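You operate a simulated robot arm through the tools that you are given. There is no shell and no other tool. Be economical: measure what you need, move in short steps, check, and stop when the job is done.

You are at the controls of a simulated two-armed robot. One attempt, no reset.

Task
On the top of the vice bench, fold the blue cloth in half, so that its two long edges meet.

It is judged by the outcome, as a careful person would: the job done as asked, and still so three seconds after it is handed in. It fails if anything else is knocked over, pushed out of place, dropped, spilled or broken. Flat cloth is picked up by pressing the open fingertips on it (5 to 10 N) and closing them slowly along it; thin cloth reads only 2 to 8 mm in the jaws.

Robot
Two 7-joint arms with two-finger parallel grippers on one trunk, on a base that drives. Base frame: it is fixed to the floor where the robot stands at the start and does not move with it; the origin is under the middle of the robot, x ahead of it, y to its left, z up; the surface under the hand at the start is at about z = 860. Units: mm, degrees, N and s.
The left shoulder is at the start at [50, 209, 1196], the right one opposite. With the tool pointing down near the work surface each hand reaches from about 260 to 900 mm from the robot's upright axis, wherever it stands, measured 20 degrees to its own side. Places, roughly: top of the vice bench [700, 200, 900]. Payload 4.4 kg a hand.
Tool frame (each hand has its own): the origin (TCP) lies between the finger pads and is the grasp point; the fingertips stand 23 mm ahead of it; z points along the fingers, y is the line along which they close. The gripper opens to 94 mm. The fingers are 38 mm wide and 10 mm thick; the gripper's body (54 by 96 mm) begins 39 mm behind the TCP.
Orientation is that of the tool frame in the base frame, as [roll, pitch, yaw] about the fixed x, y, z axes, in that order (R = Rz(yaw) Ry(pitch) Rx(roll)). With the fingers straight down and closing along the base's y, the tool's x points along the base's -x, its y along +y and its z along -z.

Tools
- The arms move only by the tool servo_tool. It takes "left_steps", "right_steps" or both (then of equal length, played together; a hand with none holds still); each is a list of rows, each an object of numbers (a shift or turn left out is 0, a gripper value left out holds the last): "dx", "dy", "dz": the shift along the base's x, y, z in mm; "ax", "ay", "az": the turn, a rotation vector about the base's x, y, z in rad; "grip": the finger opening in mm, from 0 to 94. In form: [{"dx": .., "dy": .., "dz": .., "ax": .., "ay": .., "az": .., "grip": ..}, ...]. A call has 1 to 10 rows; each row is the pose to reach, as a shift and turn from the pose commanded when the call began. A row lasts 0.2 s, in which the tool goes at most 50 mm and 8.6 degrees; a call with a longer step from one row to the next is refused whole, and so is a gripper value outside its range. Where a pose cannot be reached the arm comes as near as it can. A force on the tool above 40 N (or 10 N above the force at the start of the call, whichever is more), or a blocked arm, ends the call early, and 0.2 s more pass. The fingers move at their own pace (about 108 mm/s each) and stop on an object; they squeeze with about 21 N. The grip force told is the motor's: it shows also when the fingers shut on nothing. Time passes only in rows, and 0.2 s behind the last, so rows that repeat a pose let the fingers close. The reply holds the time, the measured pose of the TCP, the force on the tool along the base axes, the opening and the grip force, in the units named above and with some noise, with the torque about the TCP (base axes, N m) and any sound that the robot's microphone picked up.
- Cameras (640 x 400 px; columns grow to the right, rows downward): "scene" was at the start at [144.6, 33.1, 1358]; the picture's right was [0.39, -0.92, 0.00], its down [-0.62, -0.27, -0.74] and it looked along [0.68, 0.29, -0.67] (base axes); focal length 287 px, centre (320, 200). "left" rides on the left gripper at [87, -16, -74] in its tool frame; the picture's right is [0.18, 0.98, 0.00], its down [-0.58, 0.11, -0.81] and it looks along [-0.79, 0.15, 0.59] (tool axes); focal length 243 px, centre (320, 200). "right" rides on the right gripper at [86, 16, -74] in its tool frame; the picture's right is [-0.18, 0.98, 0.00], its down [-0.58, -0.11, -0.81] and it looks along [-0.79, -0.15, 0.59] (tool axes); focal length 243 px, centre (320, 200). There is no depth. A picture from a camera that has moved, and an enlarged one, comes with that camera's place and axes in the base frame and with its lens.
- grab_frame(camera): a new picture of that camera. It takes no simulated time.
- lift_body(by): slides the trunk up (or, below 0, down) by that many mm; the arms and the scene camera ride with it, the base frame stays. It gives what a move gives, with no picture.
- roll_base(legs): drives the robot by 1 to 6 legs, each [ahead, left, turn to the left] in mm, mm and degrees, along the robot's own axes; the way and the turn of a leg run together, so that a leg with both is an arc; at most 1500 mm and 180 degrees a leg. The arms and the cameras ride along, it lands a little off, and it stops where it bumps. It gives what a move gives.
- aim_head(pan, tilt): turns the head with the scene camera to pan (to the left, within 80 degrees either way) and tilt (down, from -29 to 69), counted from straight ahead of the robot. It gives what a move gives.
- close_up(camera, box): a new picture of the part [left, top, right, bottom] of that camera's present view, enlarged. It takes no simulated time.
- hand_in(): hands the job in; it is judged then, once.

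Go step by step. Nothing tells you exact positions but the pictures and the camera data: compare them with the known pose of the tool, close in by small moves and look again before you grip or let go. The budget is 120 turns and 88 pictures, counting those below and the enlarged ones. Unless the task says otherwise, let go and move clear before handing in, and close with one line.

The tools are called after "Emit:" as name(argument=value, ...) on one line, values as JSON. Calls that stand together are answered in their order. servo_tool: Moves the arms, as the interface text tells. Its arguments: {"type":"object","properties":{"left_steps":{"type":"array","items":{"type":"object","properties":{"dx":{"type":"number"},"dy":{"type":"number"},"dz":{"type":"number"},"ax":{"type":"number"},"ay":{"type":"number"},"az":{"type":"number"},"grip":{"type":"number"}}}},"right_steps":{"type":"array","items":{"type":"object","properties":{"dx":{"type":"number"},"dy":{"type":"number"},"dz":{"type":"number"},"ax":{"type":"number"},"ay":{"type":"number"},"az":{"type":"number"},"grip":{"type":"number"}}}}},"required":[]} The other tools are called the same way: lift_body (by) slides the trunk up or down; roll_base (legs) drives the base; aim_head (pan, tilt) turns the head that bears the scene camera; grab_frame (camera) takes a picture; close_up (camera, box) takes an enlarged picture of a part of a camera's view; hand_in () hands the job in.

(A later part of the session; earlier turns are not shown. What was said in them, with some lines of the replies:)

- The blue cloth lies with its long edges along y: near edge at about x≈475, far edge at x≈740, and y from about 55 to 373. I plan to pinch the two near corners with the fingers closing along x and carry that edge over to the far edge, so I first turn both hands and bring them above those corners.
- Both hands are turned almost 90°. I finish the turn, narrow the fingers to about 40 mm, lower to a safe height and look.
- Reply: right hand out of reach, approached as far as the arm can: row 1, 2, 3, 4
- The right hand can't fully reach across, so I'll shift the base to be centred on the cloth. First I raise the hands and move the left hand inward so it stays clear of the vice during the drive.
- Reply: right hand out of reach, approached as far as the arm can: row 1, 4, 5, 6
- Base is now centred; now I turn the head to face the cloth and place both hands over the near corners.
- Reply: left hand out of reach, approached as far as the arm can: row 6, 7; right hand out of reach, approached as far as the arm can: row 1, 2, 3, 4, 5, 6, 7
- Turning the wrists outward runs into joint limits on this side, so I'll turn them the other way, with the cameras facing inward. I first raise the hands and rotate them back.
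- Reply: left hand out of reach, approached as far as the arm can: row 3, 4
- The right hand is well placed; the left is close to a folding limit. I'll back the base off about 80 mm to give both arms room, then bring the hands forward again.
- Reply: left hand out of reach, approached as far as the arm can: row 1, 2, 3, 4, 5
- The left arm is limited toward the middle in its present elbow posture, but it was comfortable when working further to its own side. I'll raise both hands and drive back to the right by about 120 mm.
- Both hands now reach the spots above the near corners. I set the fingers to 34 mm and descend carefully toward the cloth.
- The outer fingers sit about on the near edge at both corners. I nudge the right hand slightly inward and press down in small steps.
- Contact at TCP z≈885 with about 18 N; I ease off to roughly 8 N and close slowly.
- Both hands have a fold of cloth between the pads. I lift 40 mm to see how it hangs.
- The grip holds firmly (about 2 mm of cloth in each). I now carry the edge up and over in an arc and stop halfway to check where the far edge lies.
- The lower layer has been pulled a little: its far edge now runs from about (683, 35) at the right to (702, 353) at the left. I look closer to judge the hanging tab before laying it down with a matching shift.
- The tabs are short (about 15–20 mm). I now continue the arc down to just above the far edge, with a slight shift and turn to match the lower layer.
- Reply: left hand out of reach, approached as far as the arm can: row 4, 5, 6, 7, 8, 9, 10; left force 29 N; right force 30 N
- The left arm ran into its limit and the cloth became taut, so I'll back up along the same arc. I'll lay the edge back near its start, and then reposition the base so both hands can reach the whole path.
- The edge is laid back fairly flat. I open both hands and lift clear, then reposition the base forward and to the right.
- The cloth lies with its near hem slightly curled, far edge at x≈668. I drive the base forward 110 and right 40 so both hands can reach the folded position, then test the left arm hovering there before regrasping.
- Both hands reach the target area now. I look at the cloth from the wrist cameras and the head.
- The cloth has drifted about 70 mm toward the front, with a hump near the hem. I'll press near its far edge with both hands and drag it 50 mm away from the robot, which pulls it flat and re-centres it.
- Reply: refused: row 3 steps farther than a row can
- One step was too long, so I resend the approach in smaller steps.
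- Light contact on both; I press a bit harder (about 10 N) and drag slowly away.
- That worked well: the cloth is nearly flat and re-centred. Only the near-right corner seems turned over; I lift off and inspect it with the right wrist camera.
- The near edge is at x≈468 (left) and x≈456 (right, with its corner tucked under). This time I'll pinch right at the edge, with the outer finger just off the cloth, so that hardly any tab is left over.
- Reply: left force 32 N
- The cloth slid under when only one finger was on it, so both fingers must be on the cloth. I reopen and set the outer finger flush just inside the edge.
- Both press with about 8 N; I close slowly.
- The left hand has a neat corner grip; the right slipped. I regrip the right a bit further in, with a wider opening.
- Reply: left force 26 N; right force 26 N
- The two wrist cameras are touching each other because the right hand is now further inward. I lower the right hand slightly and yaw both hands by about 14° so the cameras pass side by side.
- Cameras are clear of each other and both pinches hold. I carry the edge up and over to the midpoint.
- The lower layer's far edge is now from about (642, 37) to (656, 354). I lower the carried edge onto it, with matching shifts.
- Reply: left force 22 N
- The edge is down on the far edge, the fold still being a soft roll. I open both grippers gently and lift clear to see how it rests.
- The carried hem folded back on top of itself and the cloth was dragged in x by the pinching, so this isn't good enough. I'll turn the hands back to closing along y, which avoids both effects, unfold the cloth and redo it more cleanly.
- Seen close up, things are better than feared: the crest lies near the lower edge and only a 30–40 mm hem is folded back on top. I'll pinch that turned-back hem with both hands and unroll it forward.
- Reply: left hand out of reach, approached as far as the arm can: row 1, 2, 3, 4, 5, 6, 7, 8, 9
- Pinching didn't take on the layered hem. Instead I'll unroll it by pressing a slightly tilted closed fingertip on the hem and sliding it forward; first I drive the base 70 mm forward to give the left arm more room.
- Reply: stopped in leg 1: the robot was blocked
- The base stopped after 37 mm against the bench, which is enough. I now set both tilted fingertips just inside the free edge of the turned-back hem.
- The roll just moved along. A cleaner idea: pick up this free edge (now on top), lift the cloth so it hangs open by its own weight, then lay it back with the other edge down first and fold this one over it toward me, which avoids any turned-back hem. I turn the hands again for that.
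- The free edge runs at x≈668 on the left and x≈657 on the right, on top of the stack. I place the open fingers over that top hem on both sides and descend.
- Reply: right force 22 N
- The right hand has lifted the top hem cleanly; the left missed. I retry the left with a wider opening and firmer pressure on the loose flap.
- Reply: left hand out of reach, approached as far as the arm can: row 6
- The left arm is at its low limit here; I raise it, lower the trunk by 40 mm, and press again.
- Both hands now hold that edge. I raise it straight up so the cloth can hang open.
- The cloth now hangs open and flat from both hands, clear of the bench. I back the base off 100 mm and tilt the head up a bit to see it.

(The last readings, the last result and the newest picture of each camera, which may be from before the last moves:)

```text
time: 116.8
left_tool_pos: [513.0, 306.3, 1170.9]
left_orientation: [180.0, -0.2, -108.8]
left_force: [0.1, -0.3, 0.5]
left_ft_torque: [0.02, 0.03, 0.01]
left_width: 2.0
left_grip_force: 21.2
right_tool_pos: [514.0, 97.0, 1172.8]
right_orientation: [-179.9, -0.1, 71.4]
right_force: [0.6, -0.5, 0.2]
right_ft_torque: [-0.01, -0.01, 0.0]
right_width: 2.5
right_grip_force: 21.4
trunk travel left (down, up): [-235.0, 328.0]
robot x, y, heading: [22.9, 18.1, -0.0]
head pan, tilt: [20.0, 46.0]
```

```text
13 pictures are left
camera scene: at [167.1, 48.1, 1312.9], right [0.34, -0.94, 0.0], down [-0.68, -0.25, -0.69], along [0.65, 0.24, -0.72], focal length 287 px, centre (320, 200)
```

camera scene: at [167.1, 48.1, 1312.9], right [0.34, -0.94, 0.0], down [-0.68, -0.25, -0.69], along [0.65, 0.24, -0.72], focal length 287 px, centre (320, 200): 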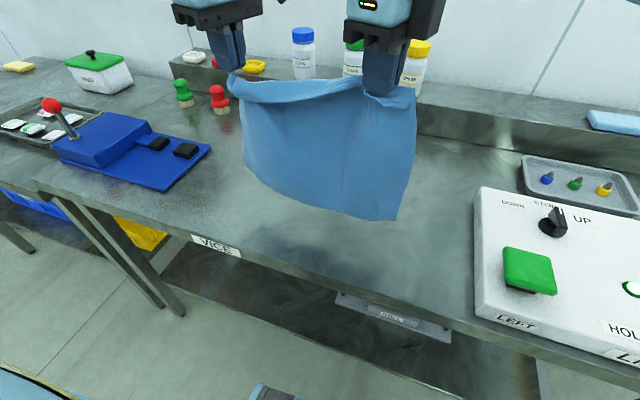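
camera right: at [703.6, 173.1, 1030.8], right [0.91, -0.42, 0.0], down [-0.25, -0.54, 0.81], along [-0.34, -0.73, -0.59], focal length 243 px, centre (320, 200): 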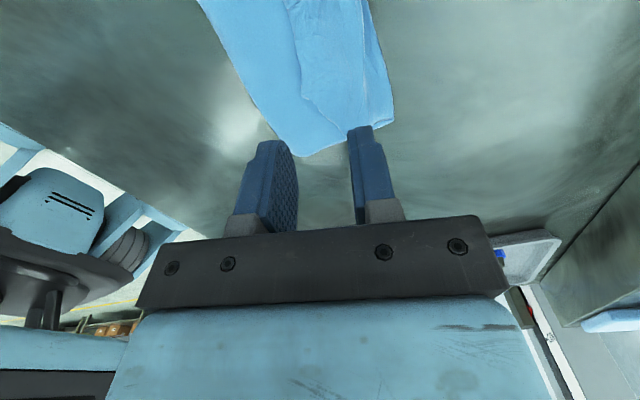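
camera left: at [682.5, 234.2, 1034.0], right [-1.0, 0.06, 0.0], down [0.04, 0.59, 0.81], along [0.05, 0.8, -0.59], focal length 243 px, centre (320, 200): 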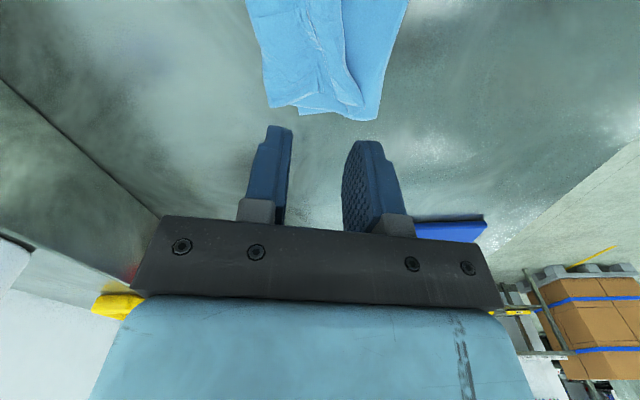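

The cloth hangs nicely. I now lower it until the bottom edge touches the bench near x≈515, then move away while lowering so the lower half is laid flat.

Emit:
servo_tool(left_steps=[{"dz": -14}, {"dz": -28}, {"dz": -42, "dx": 4}, {"dz": -52, "dx": 12}, {"dz": -62, "dx": 22}, {"dz": -73, "dx": 33}, {"dz": -84, "dx": 44}, {"dz": -95, "dx": 56}, {"dz": -106, "dx": 68}, {"dz": -117, "dx": 80}], right_steps=[{"dz": -14}, {"dz": -28}, {"dz": -42, "dx": 4}, {"dz": -52, "dx": 12}, {"dz": -62, "dx": 22}, {"dz": -73, "dx": 33}, {"dz": -84, "dx": 44}, {"dz": -95, "dx": 56}, {"dz": -106, "dx": 68}, {"dz": -117, "dx": 80}])

Emit:
grab_frame(camera="scene")

```text
time: 119.0
left_tool_pos: [596.8, 306.1, 1053.2]
left_orientation: [179.9, -0.1, -108.8]
left_force: [0.3, 0.0, 0.0]
left_ft_torque: [0.02, 0.04, 0.0]
left_width: 1.9
left_grip_force: 20.6
right_tool_pos: [595.9, 96.7, 1053.4]
right_orientation: [-180.0, 0.0, 71.5]
right_force: [0.2, 0.6, -0.6]
right_ft_torque: [0.01, 0.01, -0.02]
right_width: 2.7
right_grip_force: 20.5
trunk travel left (down, up): [-235.0, 328.0]
robot x, y, heading: [23.9, 15.2, 0.0]
head pan, tilt: [20.0, 46.0]
```

```text
12 pictures are left
camera scene: at [168.7, 48.2, 1312.6], right [0.34, -0.94, 0.0], down [-0.68, -0.25, -0.69], along [0.65, 0.24, -0.72], focal length 287 px, centre (320, 200)
```

scene: 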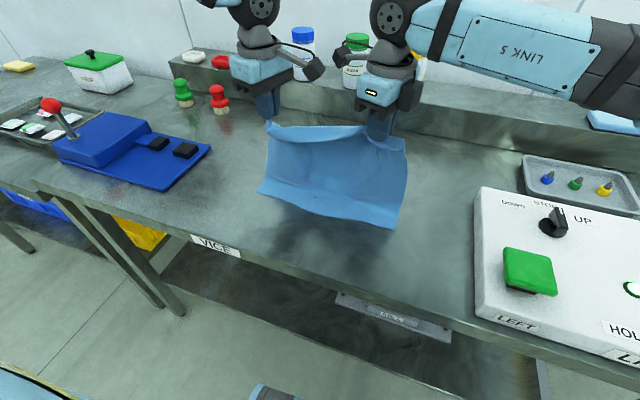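

The bottom edge is down neatly along x≈556, from y≈29 to 336. I continue laying the lower half away from me up to the fold line near x≈690.

Emit:
servo_tool(left_steps=[{"dx": 11, "dz": -9}, {"dx": 22, "dz": -18}, {"dx": 33, "dz": -26}, {"dx": 44, "dz": -34}, {"dx": 55, "dz": -41}, {"dx": 66, "dz": -47}, {"dx": 77, "dz": -52}, {"dx": 86, "dz": -56}], right_steps=[{"dx": 11, "dz": -9}, {"dx": 22, "dz": -18}, {"dx": 33, "dz": -26}, {"dx": 44, "dz": -34}, {"dx": 55, "dz": -41}, {"dx": 66, "dz": -47}, {"dx": 77, "dz": -52}, {"dx": 86, "dz": -56}])

Emit:
close_up(camera="scene", box=[220, 80, 460, 250])

```text
time: 120.8
left_tool_pos: [679.8, 306.3, 997.5]
left_orientation: [179.9, 0.0, -108.9]
left_force: [-1.5, -0.2, -0.7]
left_ft_torque: [-0.02, 0.0, -0.02]
left_width: 2.2
left_grip_force: 21.1
right_tool_pos: [681.0, 97.4, 998.4]
right_orientation: [-179.9, -0.1, 71.3]
right_force: [0.4, 0.6, 0.2]
right_ft_torque: [0.01, 0.01, -0.01]
right_width: 2.9
right_grip_force: 20.9
trunk travel left (down, up): [-235.0, 328.0]
robot x, y, heading: [23.5, 20.3, 0.1]
head pan, tilt: [20.0, 46.0]
```

```text
2.35 times, centred on (340, 165) of scene
camera zoom: at [168.1, 48.2, 1312.7], right [0.34, -0.94, 0.0], down [-0.68, -0.25, -0.69], along [0.65, 0.24, -0.72], focal length 675 px, centre (273, 282)
```

zoom: 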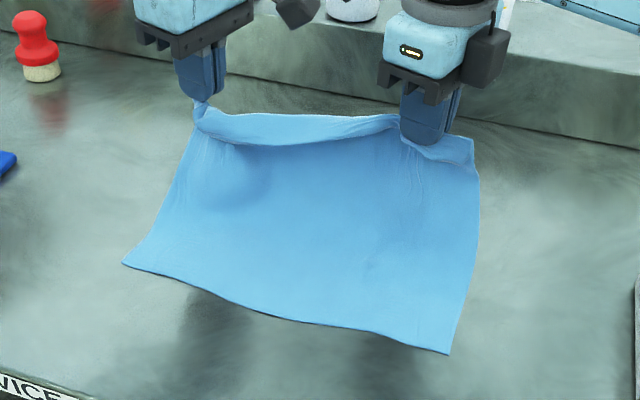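

The lower half is flat with its edge along x≈548 (y 30–342). Now I bring the held edge back toward me in an arc, spreading the hands slightly so its corners match the lower ones.

Emit:
servo_tool(left_steps=[{"dy": 5, "dz": 5}, {"dx": -12, "dy": 10, "dz": 5}, {"dx": -26, "dy": 14, "dz": 3}, {"dx": -42, "dy": 17, "dz": -3}, {"dx": -57, "dy": 17, "dz": -12}, {"dx": -71, "dy": 17, "dz": -24}, {"dx": -83, "dy": 17, "dz": -39}, {"dx": -92, "dy": 17, "dz": -54}, {"dx": -98, "dy": 17, "dz": -69}, {"dx": -102, "dy": 17, "dz": -80}], right_steps=[{"dy": -6, "dz": 5}, {"dx": -13, "dy": -12, "dz": 5}, {"dx": -28, "dy": -17, "dz": 3}, {"dx": -45, "dy": -22, "dz": -3}, {"dx": -61, "dy": -22, "dz": -12}, {"dx": -76, "dy": -22, "dz": -24}, {"dx": -89, "dy": -22, "dz": -39}, {"dx": -99, "dy": -22, "dz": -54}, {"dx": -106, "dy": -22, "dz": -69}, {"dx": -111, "dy": -22, "dz": -80}])

Emit:
close_up(camera="scene", box=[220, 80, 460, 250])

```text
time: 123.0
left_tool_pos: [578.5, 323.5, 917.7]
left_orientation: [180.0, -0.1, -108.9]
left_force: [0.1, -7.2, -0.6]
left_ft_torque: [-0.19, -0.01, 0.05]
left_width: 2.1
left_grip_force: 21.0
right_tool_pos: [567.8, 75.3, 918.3]
right_orientation: [-179.9, -0.2, 71.3]
right_force: [0.0, 6.8, 0.0]
right_ft_torque: [0.13, 0.0, 0.05]
right_width: 2.3
right_grip_force: 20.7
trunk travel left (down, up): [-235.0, 328.0]
robot x, y, heading: [21.4, 18.5, -0.2]
head pan, tilt: [20.0, 46.0]
```

```text
2.35 times, centred on (340, 165) of scene
camera zoom: at [167.7, 48.0, 1312.8], right [0.34, -0.94, 0.0], down [-0.68, -0.25, -0.69], along [0.65, 0.24, -0.72], focal length 675 px, centre (273, 282)
```

zoom: 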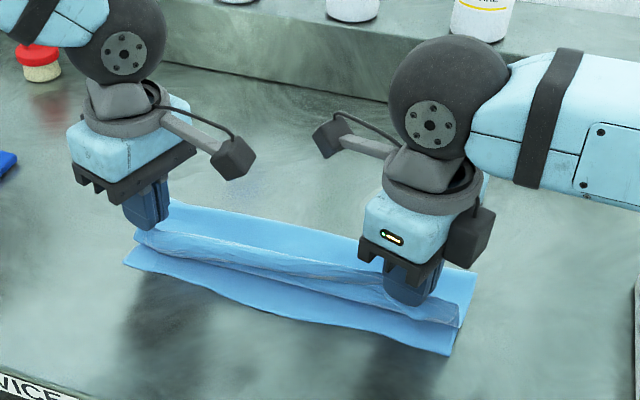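

The edge is taut and lined up over the lower one. To make its small free hem lie outward, I overshoot slightly toward me and then lower while moving away.

Emit:
servo_tool(left_steps=[{"dx": -8, "dz": -2}, {"dx": -16, "dz": -5}, {"dx": -16, "dz": -9}, {"dx": -12, "dz": -14}, {"dx": -8, "dz": -18}, {"dx": -4, "dz": -22}, {"dx": 0, "dz": -25}, {"dx": 2, "dz": -28}], right_steps=[{"dx": -8, "dz": -2}, {"dx": -16, "dz": -5}, {"dx": -16, "dz": -9}, {"dx": -12, "dz": -14}, {"dx": -8, "dz": -18}, {"dx": -4, "dz": -22}, {"dx": 0, "dz": -25}, {"dx": 2, "dz": -28}])

Emit:
close_up(camera="scene", box=[220, 80, 460, 250])

```text
time: 124.8
left_tool_pos: [580.0, 322.9, 893.2]
left_orientation: [-179.8, 0.1, -108.9]
left_force: [-0.6, -3.3, 21.6]
left_ft_torque: [-0.03, 0.14, 0.04]
left_width: 3.9
left_grip_force: 21.0
right_tool_pos: [570.0, 73.6, 892.5]
right_orientation: [179.9, -0.3, 71.3]
right_force: [-0.5, 4.6, 1.8]
right_ft_torque: [0.11, 0.03, 0.06]
right_width: 2.6
right_grip_force: 20.9
trunk travel left (down, up): [-235.0, 328.0]
robot x, y, heading: [25.3, 18.5, -0.1]
head pan, tilt: [20.0, 46.0]
```

```text
2.35 times, centred on (340, 165) of scene
camera zoom: at [165.3, 47.0, 1313.5], right [0.34, -0.94, 0.0], down [-0.67, -0.25, -0.7], along [0.65, 0.24, -0.72], focal length 675 px, centre (273, 282)
```

zoom: 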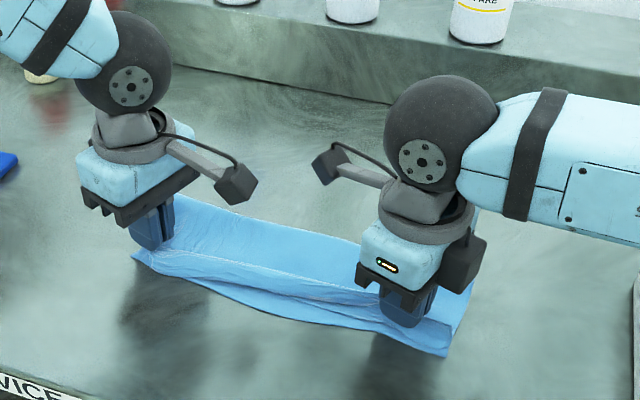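

Nicely aligned. I open the fingers slowly and lift away.

Emit:
servo_tool(left_steps=[{"dz": 2}, {"dz": 2, "grip": 8}, {"dz": 2, "grip": 16}, {"dz": 3, "grip": 24}, {"dz": 12, "grip": 26}, {"dz": 35, "grip": 26}, {"dz": 75, "grip": 26}, {"dz": 110, "grip": 26}, {"dz": 130, "dx": 30, "grip": 26}, {"dz": 130, "dx": 70, "grip": 26}], right_steps=[{"dz": -3}, {"dz": -3, "grip": 8}, {"dz": -3, "grip": 16}, {"dz": -2, "grip": 24}, {"dz": 12, "grip": 26}, {"dz": 35, "grip": 26}, {"dz": 75, "grip": 26}, {"dz": 110, "grip": 26}, {"dz": 130, "dx": 30, "grip": 26}, {"dz": 130, "dx": 70, "grip": 26}])

Emit:
close_up(camera="scene", box=[220, 80, 460, 250])

```text
time: 127.0
left_tool_pos: [650.1, 323.2, 1017.9]
left_orientation: [179.8, -0.2, -108.8]
left_force: [0.1, 0.1, 0.1]
left_ft_torque: [-0.02, 0.05, -0.01]
left_width: 25.9
left_grip_force: 0.1
right_tool_pos: [641.6, 75.6, 1019.4]
right_orientation: [-179.8, 0.0, 71.3]
right_force: [0.0, -0.5, -0.7]
right_ft_torque: [-0.03, 0.0, 0.0]
right_width: 25.9
right_grip_force: 0.0
trunk travel left (down, up): [-235.0, 328.0]
robot x, y, heading: [24.2, 19.4, 0.0]
head pan, tilt: [20.0, 46.0]
```

```text
2.35 times, centred on (340, 165) of scene
camera zoom: at [169.6, 48.4, 1312.4], right [0.34, -0.94, 0.0], down [-0.68, -0.25, -0.69], along [0.65, 0.24, -0.72], focal length 675 px, centre (273, 282)
```

zoom: 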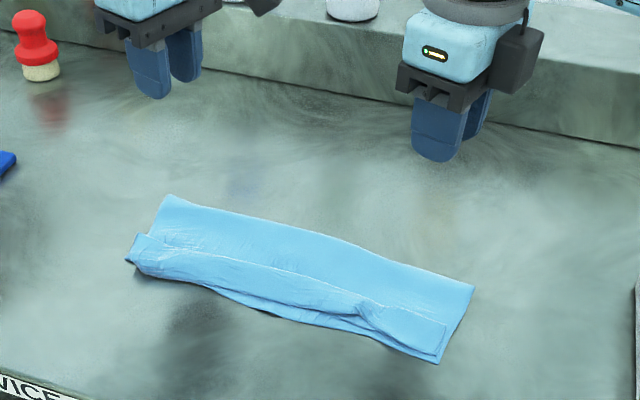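

The edges now lie together at the front, with only a hump behind the hem and a soft fold roll. I take a closer look before smoothing it.

Emit:
close_up(camera="scene", box=[264, 155, 424, 240])

```text
4.00 times, centred on (344, 198) of scene
camera zoom: at [169.6, 48.4, 1312.4], right [0.34, -0.94, 0.0], down [-0.68, -0.25, -0.69], along [0.65, 0.24, -0.72], focal length 1148 px, centre (224, 210)
```

zoom: 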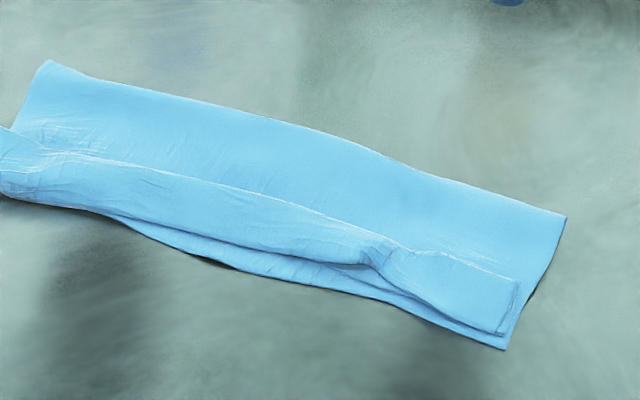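

The right corners match within about 10 mm. I'll press closed fingertips on the hem at both ends and drag gently toward me, which should pull out the hump and flatten the fold.

Emit:
servo_tool(left_steps=[{"dx": -30, "grip": 0}, {"dx": -60, "dy": -3, "grip": 0}, {"dx": -80, "dy": -5, "grip": 0, "dz": -20}, {"dx": -80, "dy": -5, "dz": -55}, {"dx": -80, "dy": -5, "dz": -90}, {"dx": -80, "dy": -5, "dz": -112}, {"dx": -80, "dy": -5, "dz": -120}], right_steps=[{"dx": -30, "grip": 0}, {"dx": -60, "dy": -4, "grip": 0}, {"dx": -85, "dy": -8, "grip": 0, "dz": -20}, {"dx": -85, "dy": -8, "dz": -55}, {"dx": -85, "dy": -8, "dz": -90}, {"dx": -85, "dy": -8, "dz": -112}, {"dx": -85, "dy": -8, "dz": -121}])

Emit:
servo_tool(left_steps=[{"dz": -1.5}, {"dz": -3}, {"dz": -4.5}, {"dz": -6}], right_steps=[{"dz": -1.5}, {"dz": -3}, {"dz": -4.5}, {"dz": -6}])

```text
time: 128.6
left_tool_pos: [568.9, 318.5, 901.0]
left_orientation: [179.9, -0.1, -108.9]
left_force: [-0.7, 0.2, 0.2]
left_ft_torque: [-0.01, 0.04, -0.01]
left_width: 0.0
left_grip_force: 20.7
right_tool_pos: [555.7, 66.3, 900.0]
right_orientation: [-180.0, -0.1, 71.4]
right_force: [0.8, -0.8, -0.6]
right_ft_torque: [0.03, -0.02, 0.01]
right_width: 0.0
right_grip_force: 21.2
trunk travel left (down, up): [-235.0, 328.0]
robot x, y, heading: [22.2, 23.1, 0.2]
head pan, tilt: [20.0, 46.0]
```

```text
time: 129.6
left_tool_pos: [570.6, 317.4, 893.6]
left_orientation: [-180.0, -0.1, -108.7]
left_force: [0.0, 0.2, 0.4]
left_ft_torque: [-0.02, 0.02, -0.01]
left_width: 0.1
left_grip_force: 21.3
right_tool_pos: [556.1, 66.7, 893.3]
right_orientation: [-179.9, -0.1, 71.3]
right_force: [-0.3, -0.6, 0.4]
right_ft_torque: [-0.01, 0.0, 0.02]
right_width: 0.0
right_grip_force: 20.6
trunk travel left (down, up): [-235.0, 328.0]
robot x, y, heading: [23.7, 23.1, 0.1]
head pan, tilt: [20.0, 46.0]
```

Emit:
servo_tool(left_steps=[{"dz": -2}, {"dz": -4}, {"dz": -5.5}], right_steps=[{"dz": -2}, {"dz": -4}, {"dz": -5.5}])

```text
time: 130.4
left_tool_pos: [569.6, 318.3, 888.2]
left_orientation: [-179.9, -0.1, -108.8]
left_force: [-1.5, 0.2, 0.8]
left_ft_torque: [-0.03, 0.02, 0.03]
left_width: 0.0
left_grip_force: 21.1
right_tool_pos: [555.4, 68.2, 889.8]
right_orientation: [180.0, 0.0, 71.3]
right_force: [-0.7, 0.2, 0.4]
right_ft_torque: [0.0, 0.0, -0.01]
right_width: 0.4
right_grip_force: 21.3
trunk travel left (down, up): [-235.0, 328.0]
robot x, y, heading: [22.3, 17.0, 0.1]
head pan, tilt: [20.0, 46.0]
```

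Emit:
servo_tool(left_steps=[{"dz": -1}, {"dz": -2}, {"dz": -3}], right_steps=[{"dz": -1}, {"dz": -2}, {"dz": -3}])

```text
time: 131.2
left_tool_pos: [569.6, 318.2, 886.9]
left_orientation: [-179.8, 0.0, -108.8]
left_force: [2.0, 1.4, 6.8]
left_ft_torque: [0.03, 0.01, -0.02]
left_width: 0.2
left_grip_force: 20.7
right_tool_pos: [555.6, 67.6, 887.7]
right_orientation: [179.8, -0.2, 71.2]
right_force: [3.2, -1.6, 14.1]
right_ft_torque: [-0.17, -0.09, 0.02]
right_width: 0.0
right_grip_force: 20.9
trunk travel left (down, up): [-235.0, 328.0]
robot x, y, heading: [20.0, 21.6, 0.2]
head pan, tilt: [20.0, 46.0]
```

Emit:
servo_tool(left_steps=[{"dx": -4}, {"dx": -8}, {"dx": -12}, {"dx": -16}, {"dx": -20}, {"dx": -24}, {"dx": -28}, {"dx": -32}], right_steps=[{"dx": -4, "dz": 0.4}, {"dx": -8, "dz": 0.4}, {"dx": -12, "dz": 0.4}, {"dx": -16, "dz": 0.4}, {"dx": -20, "dz": 0.4}, {"dx": -24, "dz": 0.4}, {"dx": -28, "dz": 0.4}, {"dx": -32, "dz": 0.4}])

Emit:
close_up(camera="scene", box=[220, 120, 440, 260])

```text
time: 133.0
left_tool_pos: [537.2, 318.3, 886.9]
left_orientation: [-180.0, 0.0, -108.8]
left_force: [3.0, -0.5, 11.6]
left_ft_torque: [0.04, -0.03, -0.03]
left_width: 0.0
left_grip_force: 21.1
right_tool_pos: [522.9, 67.6, 887.5]
right_orientation: [180.0, -0.2, 71.3]
right_force: [5.7, 0.8, 21.5]
right_ft_torque: [-0.2, -0.12, 0.05]
right_width: 0.1
right_grip_force: 20.9
trunk travel left (down, up): [-235.0, 328.0]
robot x, y, heading: [22.3, 23.1, 0.1]
head pan, tilt: [20.0, 46.0]
```

```text
2.86 times, centred on (330, 190) of scene
camera zoom: at [165.7, 47.4, 1313.2], right [0.34, -0.94, 0.0], down [-0.67, -0.25, -0.7], along [0.65, 0.24, -0.72], focal length 820 px, centre (291, 229)
```

zoom: 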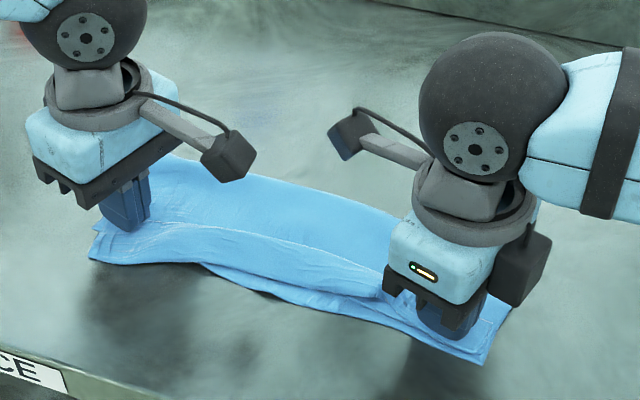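

The cloth is smoothing out well. I lift both hands clear and check the result.

Emit:
servo_tool(left_steps=[{"dz": 4}, {"dz": 20}, {"dz": 55}, {"dz": 95}, {"dz": 130}, {"dz": 135, "dx": 45}, {"dz": 135, "dx": 90}, {"dz": 135, "dx": 130}], right_steps=[{"dz": 4}, {"dz": 20}, {"dz": 55}, {"dz": 95}, {"dz": 130}, {"dz": 135, "dx": 45}, {"dz": 135, "dx": 90}, {"dz": 135, "dx": 130}])

Emit:
close_up(camera="scene", box=[240, 140, 420, 260])

```text
time: 134.8
left_tool_pos: [669.2, 318.9, 1018.8]
left_orientation: [179.8, -0.3, -108.8]
left_force: [0.0, 0.6, 0.1]
left_ft_torque: [-0.01, 0.04, 0.01]
left_width: 0.0
left_grip_force: 21.1
right_tool_pos: [655.5, 69.0, 1019.3]
right_orientation: [-179.8, 0.1, 71.5]
right_force: [0.7, 0.6, -0.3]
right_ft_torque: [0.02, 0.0, -0.01]
right_width: 0.1
right_grip_force: 21.2
trunk travel left (down, up): [-235.0, 328.0]
robot x, y, heading: [24.1, 23.5, -0.1]
head pan, tilt: [20.0, 46.0]
```

```text
3.33 times, centred on (330, 200) of scene
camera zoom: at [170.0, 49.0, 1312.4], right [0.34, -0.94, 0.0], down [-0.68, -0.25, -0.69], along [0.65, 0.24, -0.72], focal length 957 px, centre (287, 200)
```

zoom: 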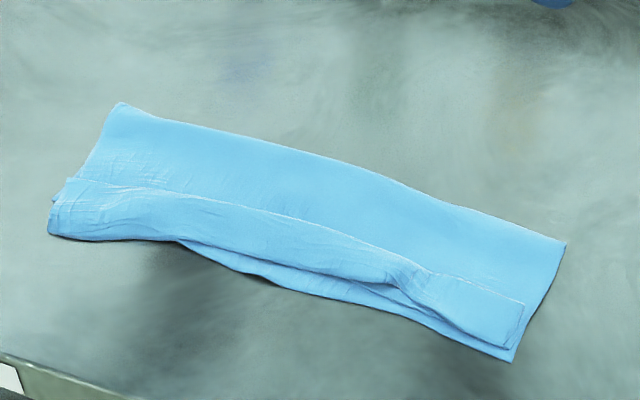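

The left edges meet; in the middle and right the top edge is 10–20 mm short of the lower one. I'll nudge the middle of the hem toward me with a light press of the right fingertip.

Emit:
servo_tool(left_steps=[{"dy": 15, "dz": 10}, {"dy": 30, "dz": 20}, {"dy": 45, "dz": 30}, {"dy": 55, "dz": 30}, {"dy": 55, "dz": 30}, {"dy": 55, "dz": 30}, {"dy": 55, "dz": 30}, {"dy": 55, "dz": 30}], right_steps=[{"dx": -30, "dy": 20}, {"dx": -60, "dy": 45}, {"dx": -90, "dy": 70}, {"dx": -121, "dy": 92}, {"dx": -121, "dy": 92, "dz": -40}, {"dx": -121, "dy": 92, "dz": -80}, {"dx": -121, "dy": 92, "dz": -110}, {"dx": -121, "dy": 92, "dz": -122}])

Emit:
servo_tool(right_steps=[{"dz": -2}, {"dz": -4}, {"dz": -6}, {"dz": -7.5}])

```text
time: 136.6
left_tool_pos: [667.4, 372.9, 1051.2]
left_orientation: [180.0, 0.0, -108.8]
left_force: [-0.7, 0.9, 0.4]
left_ft_torque: [-0.01, -0.01, -0.02]
left_width: 0.3
left_grip_force: 20.9
right_tool_pos: [531.7, 158.8, 898.1]
right_orientation: [179.9, -0.1, 71.3]
right_force: [-0.5, 0.0, -0.4]
right_ft_torque: [0.01, 0.0, 0.01]
right_width: 0.0
right_grip_force: 21.2
trunk travel left (down, up): [-235.0, 328.0]
robot x, y, heading: [23.6, 21.3, -0.1]
head pan, tilt: [20.0, 46.0]
```

```text
time: 137.6
left_tool_pos: [666.4, 373.4, 1051.4]
left_orientation: [179.9, -0.1, -108.7]
left_force: [-0.7, -0.8, 0.4]
left_ft_torque: [0.02, 0.01, 0.02]
left_width: 0.0
left_grip_force: 21.5
right_tool_pos: [533.5, 158.7, 891.3]
right_orientation: [-179.8, -0.2, 71.3]
right_force: [-0.7, -0.4, 0.8]
right_ft_torque: [0.0, 0.02, -0.02]
right_width: 0.0
right_grip_force: 21.2
trunk travel left (down, up): [-235.0, 328.0]
robot x, y, heading: [23.2, 21.0, 0.0]
head pan, tilt: [20.0, 46.0]
```

Emit:
servo_tool(right_steps=[{"dz": -1.5}, {"dz": -3}, {"dz": -3.6, "dx": -3}, {"dz": -3.6, "dx": -7}, {"dz": -3.6, "dx": -11}, {"dz": -3.6, "dx": -15}, {"dz": -3.6, "dx": -19}])

Emit:
servo_tool(right_steps=[{"dz": 5}, {"dz": 25}, {"dz": 60}, {"dz": 100}, {"dz": 130}, {"dz": 130, "dx": 40, "dy": -40}, {"dz": 130, "dx": 75, "dy": -75}, {"dz": 130, "dx": 110, "dy": -100}])

Emit:
close_up(camera="scene", box=[240, 140, 420, 260])

```text
time: 139.2
left_tool_pos: [668.2, 373.5, 1050.2]
left_orientation: [179.9, -0.1, -108.7]
left_force: [0.0, -0.4, 0.1]
left_ft_torque: [0.0, 0.0, 0.0]
left_width: 0.1
left_grip_force: 21.5
right_tool_pos: [514.0, 158.2, 886.4]
right_orientation: [-180.0, -0.1, 71.3]
right_force: [0.9, 0.0, 1.3]
right_ft_torque: [-0.01, -0.01, 0.03]
right_width: 0.1
right_grip_force: 21.2
trunk travel left (down, up): [-235.0, 328.0]
robot x, y, heading: [20.5, 16.9, 0.3]
head pan, tilt: [20.0, 46.0]
```

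```text
refused: row 6 steps farther than a row can; nothing moved
```

```text
3.33 times, centred on (330, 200) of scene
camera zoom: at [167.5, 48.0, 1312.8], right [0.34, -0.94, 0.0], down [-0.68, -0.25, -0.69], along [0.65, 0.24, -0.72], focal length 957 px, centre (287, 200)
```

zoom: 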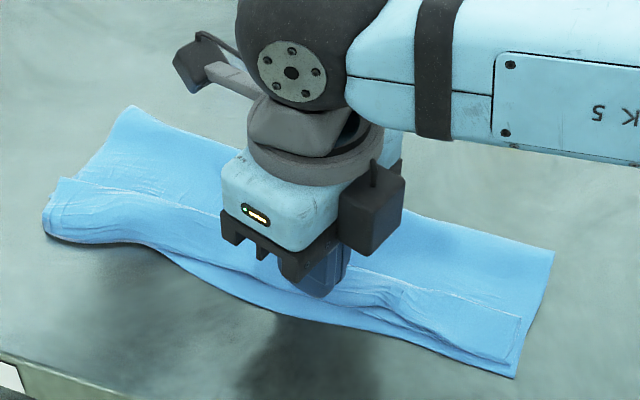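

Emit:
servo_tool(right_steps=[{"dz": 5}, {"dz": 25}, {"dz": 60}, {"dz": 100}, {"dz": 130}, {"dz": 130, "dx": 30, "dy": -30}, {"dz": 130, "dx": 60, "dy": -60}, {"dz": 130, "dx": 90, "dy": -90}])

Emit:
close_up(camera="scene", box=[240, 140, 420, 260])

```text
time: 141.0
left_tool_pos: [668.8, 373.4, 1051.6]
left_orientation: [179.9, 0.0, -108.8]
left_force: [-0.3, -0.3, 0.4]
left_ft_torque: [0.01, 0.02, 0.01]
left_width: 0.2
left_grip_force: 20.4
right_tool_pos: [604.5, 68.3, 1017.2]
right_orientation: [-179.9, 0.0, 71.4]
right_force: [0.7, -0.2, 0.1]
right_ft_torque: [-0.01, 0.02, 0.0]
right_width: 0.3
right_grip_force: 21.0
trunk travel left (down, up): [-235.0, 328.0]
robot x, y, heading: [26.2, 20.6, 0.0]
head pan, tilt: [20.0, 46.0]
```

```text
3.33 times, centred on (330, 200) of scene
camera zoom: at [168.2, 46.9, 1312.7], right [0.34, -0.94, 0.0], down [-0.68, -0.25, -0.69], along [0.65, 0.24, -0.72], focal length 957 px, centre (287, 200)
```

zoom: 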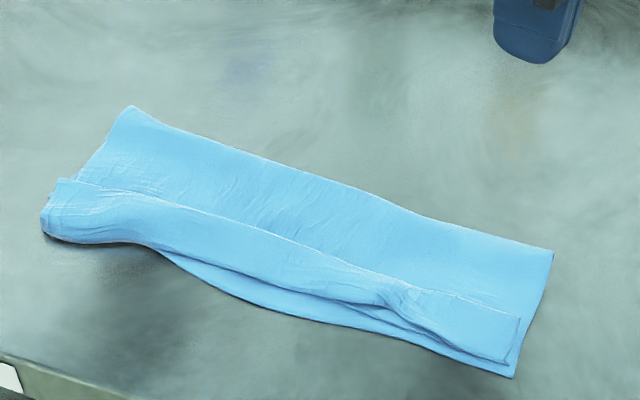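

Layers move together, so the middle gap (about 20 mm) remains. The exposed lower strip in the middle can instead be pushed under: I'll press a closed fingertip only on that strip and slide it ~11 mm away from me.

Emit:
servo_tool(right_steps=[{"dx": -25, "dy": 20, "az": 0.11}, {"dx": -50, "dy": 42, "az": 0.22}, {"dx": -80, "dy": 65, "az": 0.33}, {"dx": -105, "dy": 85, "az": 0.33}, {"dx": -118, "dy": 92, "dz": -25, "az": 0.33}, {"dx": -118, "dy": 92, "dz": -65, "az": 0.33}, {"dx": -118, "dy": 92, "dz": -100, "az": 0.33}, {"dx": -118, "dy": 92, "dz": -120, "az": 0.33}, {"dx": -118, "dy": 92, "dz": -127, "az": 0.33}])

Emit:
servo_tool(right_steps=[{"dz": -1.5}, {"dz": -3}, {"dz": -4.5}, {"dz": -6}])

```text
time: 143.0
left_tool_pos: [666.7, 373.7, 1050.5]
left_orientation: [179.9, -0.1, -108.8]
left_force: [0.2, 1.0, 0.8]
left_ft_torque: [0.03, 0.01, 0.0]
left_width: 0.0
left_grip_force: 21.2
right_tool_pos: [485.8, 161.6, 889.8]
right_orientation: [180.0, -0.1, 90.3]
right_force: [0.1, -0.3, -0.6]
right_ft_torque: [-0.01, -0.02, 0.0]
right_width: 0.0
right_grip_force: 21.1
trunk travel left (down, up): [-235.0, 328.0]
robot x, y, heading: [20.9, 22.7, 0.3]
head pan, tilt: [20.0, 46.0]
```

```text
time: 144.0
left_tool_pos: [668.5, 373.7, 1050.4]
left_orientation: [179.9, 0.0, -108.6]
left_force: [0.3, -0.3, -0.1]
left_ft_torque: [-0.01, 0.0, 0.0]
left_width: 0.0
left_grip_force: 21.0
right_tool_pos: [485.8, 161.3, 885.1]
right_orientation: [-180.0, -0.2, 90.3]
right_force: [0.2, 0.3, 1.9]
right_ft_torque: [0.01, -0.02, -0.01]
right_width: 0.0
right_grip_force: 21.1
trunk travel left (down, up): [-235.0, 328.0]
robot x, y, heading: [25.9, 18.2, 0.3]
head pan, tilt: [20.0, 46.0]
```

Emit:
servo_tool(right_steps=[{"dz": -1.2}, {"dz": -1.2, "dx": 3}, {"dz": -1.2, "dx": 6}, {"dz": -1.2, "dx": 9}, {"dz": -1.2, "dx": 12}, {"dz": 4, "dx": 11}, {"dz": 15, "dx": 5}, {"dz": 20, "dx": 0, "dy": 25}, {"dz": 12, "dx": 0, "dy": 50}, {"dz": 4, "dx": 0, "dy": 50}])

Emit:
servo_tool(right_steps=[{"dz": -2}, {"dz": -4}, {"dz": -5}, {"dz": -5, "dx": 3}, {"dz": -5, "dx": 6}, {"dz": -5, "dx": 9}, {"dz": -5, "dx": 12}])

Emit:
servo_tool(right_steps=[{"dz": 5}, {"dz": 25}, {"dz": 60}, {"dz": 100}, {"dz": 130}, {"dz": 130, "dx": 30, "dy": -30}, {"dz": 130, "dx": 60, "dy": -60}, {"dz": 130, "dx": 90, "dy": -95}, {"dz": 130, "dx": 110, "dy": -135}])

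Emit:
close_up(camera="scene", box=[240, 140, 420, 260])

```text
time: 146.2
left_tool_pos: [667.8, 372.9, 1052.0]
left_orientation: [179.9, 0.1, -108.9]
left_force: [0.0, 0.2, -0.5]
left_ft_torque: [-0.01, -0.01, 0.01]
left_width: 0.0
left_grip_force: 20.7
right_tool_pos: [485.2, 210.9, 888.6]
right_orientation: [-179.9, 0.0, 90.1]
right_force: [0.1, -0.1, -0.5]
right_ft_torque: [-0.01, 0.0, 0.05]
right_width: 0.0
right_grip_force: 21.3
trunk travel left (down, up): [-235.0, 328.0]
robot x, y, heading: [21.4, 18.9, 0.0]
head pan, tilt: [20.0, 46.0]
```

```text
time: 147.8
left_tool_pos: [668.4, 372.6, 1051.4]
left_orientation: [179.9, -0.1, -108.8]
left_force: [0.1, -0.1, 0.4]
left_ft_torque: [-0.01, 0.03, 0.02]
left_width: 0.1
left_grip_force: 20.6
right_tool_pos: [497.0, 210.2, 883.1]
right_orientation: [-180.0, -0.1, 90.2]
right_force: [0.4, 0.9, 0.1]
right_ft_torque: [0.0, -0.01, 0.03]
right_width: 0.0
right_grip_force: 21.4
trunk travel left (down, up): [-235.0, 328.0]
robot x, y, heading: [24.9, 19.5, 0.2]
head pan, tilt: [20.0, 46.0]
```

```text
time: 149.8
left_tool_pos: [668.2, 371.7, 1051.8]
left_orientation: [179.9, 0.1, -108.9]
left_force: [-0.3, -0.3, 0.6]
left_ft_torque: [0.02, -0.03, 0.0]
left_width: 0.1
left_grip_force: 21.2
right_tool_pos: [609.0, 75.1, 1013.1]
right_orientation: [-179.9, -0.1, 90.2]
right_force: [0.2, -0.6, -0.1]
right_ft_torque: [0.02, 0.01, 0.01]
right_width: 0.0
right_grip_force: 21.4
trunk travel left (down, up): [-235.0, 328.0]
robot x, y, heading: [25.9, 17.0, 0.2]
head pan, tilt: [20.0, 46.0]
```

```text
3.33 times, centred on (330, 200) of scene
camera zoom: at [167.7, 46.6, 1312.8], right [0.34, -0.94, 0.0], down [-0.68, -0.25, -0.69], along [0.65, 0.24, -0.72], focal length 957 px, centre (287, 200)
```

zoom: 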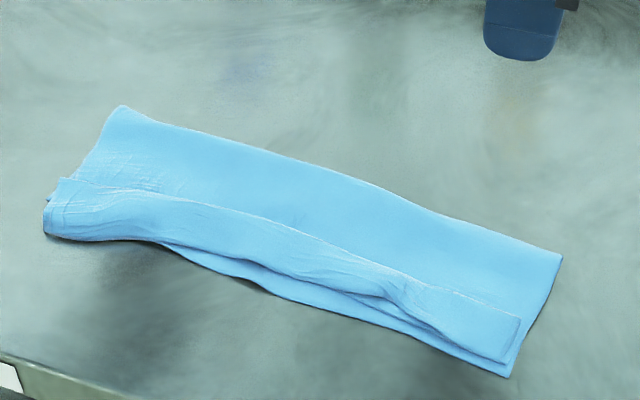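

The middle has improved; the remaining gap (≈20 mm) is around y≈130. One more push there.

Emit:
servo_tool(right_steps=[{"dx": -30, "dy": 12}, {"dx": -60, "dy": 25}, {"dx": -90, "dy": 40}, {"dx": -118, "dy": 50}, {"dx": -118, "dy": 50, "dz": -40}, {"dx": -118, "dy": 50, "dz": -80}, {"dx": -118, "dy": 50, "dz": -112}, {"dx": -118, "dy": 50, "dz": -123}])

Emit:
servo_tool(right_steps=[{"dz": -2.5}, {"dz": -5}, {"dz": -6.5}, {"dz": -6.5, "dx": 3}, {"dz": -6.5, "dx": 6}, {"dz": -6.5, "dx": 9}, {"dz": -6.5, "dx": 13}])

Emit:
servo_tool(right_steps=[{"dz": 5}, {"dz": 25}, {"dz": 60}, {"dz": 100}, {"dz": 130}, {"dz": 140, "dx": 30, "dy": -30}, {"dz": 150, "dx": 60, "dy": -60}, {"dz": 150, "dx": 90, "dy": -95}])

Emit:
close_up(camera="scene", box=[240, 140, 420, 260])

```text
time: 151.6
left_tool_pos: [667.8, 373.6, 1051.0]
left_orientation: [179.9, -0.1, -108.7]
left_force: [-0.5, 0.1, -0.3]
left_ft_torque: [0.02, -0.01, 0.04]
left_width: 0.4
left_grip_force: 20.9
right_tool_pos: [488.7, 125.7, 890.5]
right_orientation: [-179.9, -0.2, 90.2]
right_force: [0.2, -0.7, 0.3]
right_ft_torque: [0.01, -0.01, 0.03]
right_width: 0.0
right_grip_force: 20.6
trunk travel left (down, up): [-235.0, 328.0]
robot x, y, heading: [23.8, 17.9, 0.0]
head pan, tilt: [20.0, 46.0]
```

```text
time: 153.2
left_tool_pos: [667.1, 373.4, 1050.7]
left_orientation: [-180.0, 0.1, -108.9]
left_force: [-0.1, -0.2, 0.5]
left_ft_torque: [0.0, 0.02, -0.04]
left_width: 0.1
left_grip_force: 20.5
right_tool_pos: [502.0, 125.1, 884.2]
right_orientation: [180.0, 0.0, 90.2]
right_force: [-1.7, 0.3, 4.9]
right_ft_torque: [-0.05, -0.01, -0.03]
right_width: 0.1
right_grip_force: 20.3
trunk travel left (down, up): [-235.0, 328.0]
robot x, y, heading: [27.2, 20.2, 0.0]
head pan, tilt: [20.0, 46.0]
```

```text
time: 155.0
left_tool_pos: [668.5, 372.0, 1051.7]
left_orientation: [179.9, 0.0, -108.9]
left_force: [0.8, -0.4, 0.2]
left_ft_torque: [0.04, 0.0, 0.0]
left_width: 0.1
left_grip_force: 20.9
right_tool_pos: [594.1, 31.0, 1033.8]
right_orientation: [-179.9, -0.1, 90.3]
right_force: [0.5, 0.0, -0.4]
right_ft_torque: [0.01, 0.01, -0.01]
right_width: 0.0
right_grip_force: 21.0
trunk travel left (down, up): [-235.0, 328.0]
robot x, y, heading: [24.8, 22.6, 0.2]
head pan, tilt: [20.0, 46.0]
```

```text
3.33 times, centred on (330, 200) of scene
camera zoom: at [168.2, 46.5, 1312.8], right [0.34, -0.94, 0.0], down [-0.68, -0.25, -0.69], along [0.65, 0.24, -0.72], focal length 957 px, centre (287, 200)
```

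zoom: 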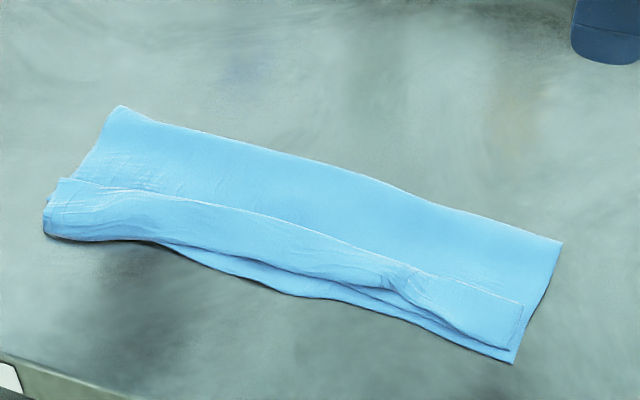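

The cloth lies folded in half with its two long edges together at the front: flush at the left, about 10–15 mm apart in the middle and right. Both hands are clear and nothing else has been moved, as far as I can see, so I hand it in.

Emit:
hand_in()

```text
The job is handed in.
```

I folded the blue cloth in half on the vice bench and handed it in, but its long edges don't meet exactly: flush at the left, about 10–15 mm apart in the middle and at the right. A crease also remains along the front of the top layer. The base bumped the bench once while driving; nothing looked moved or knocked over in the pictures I took.
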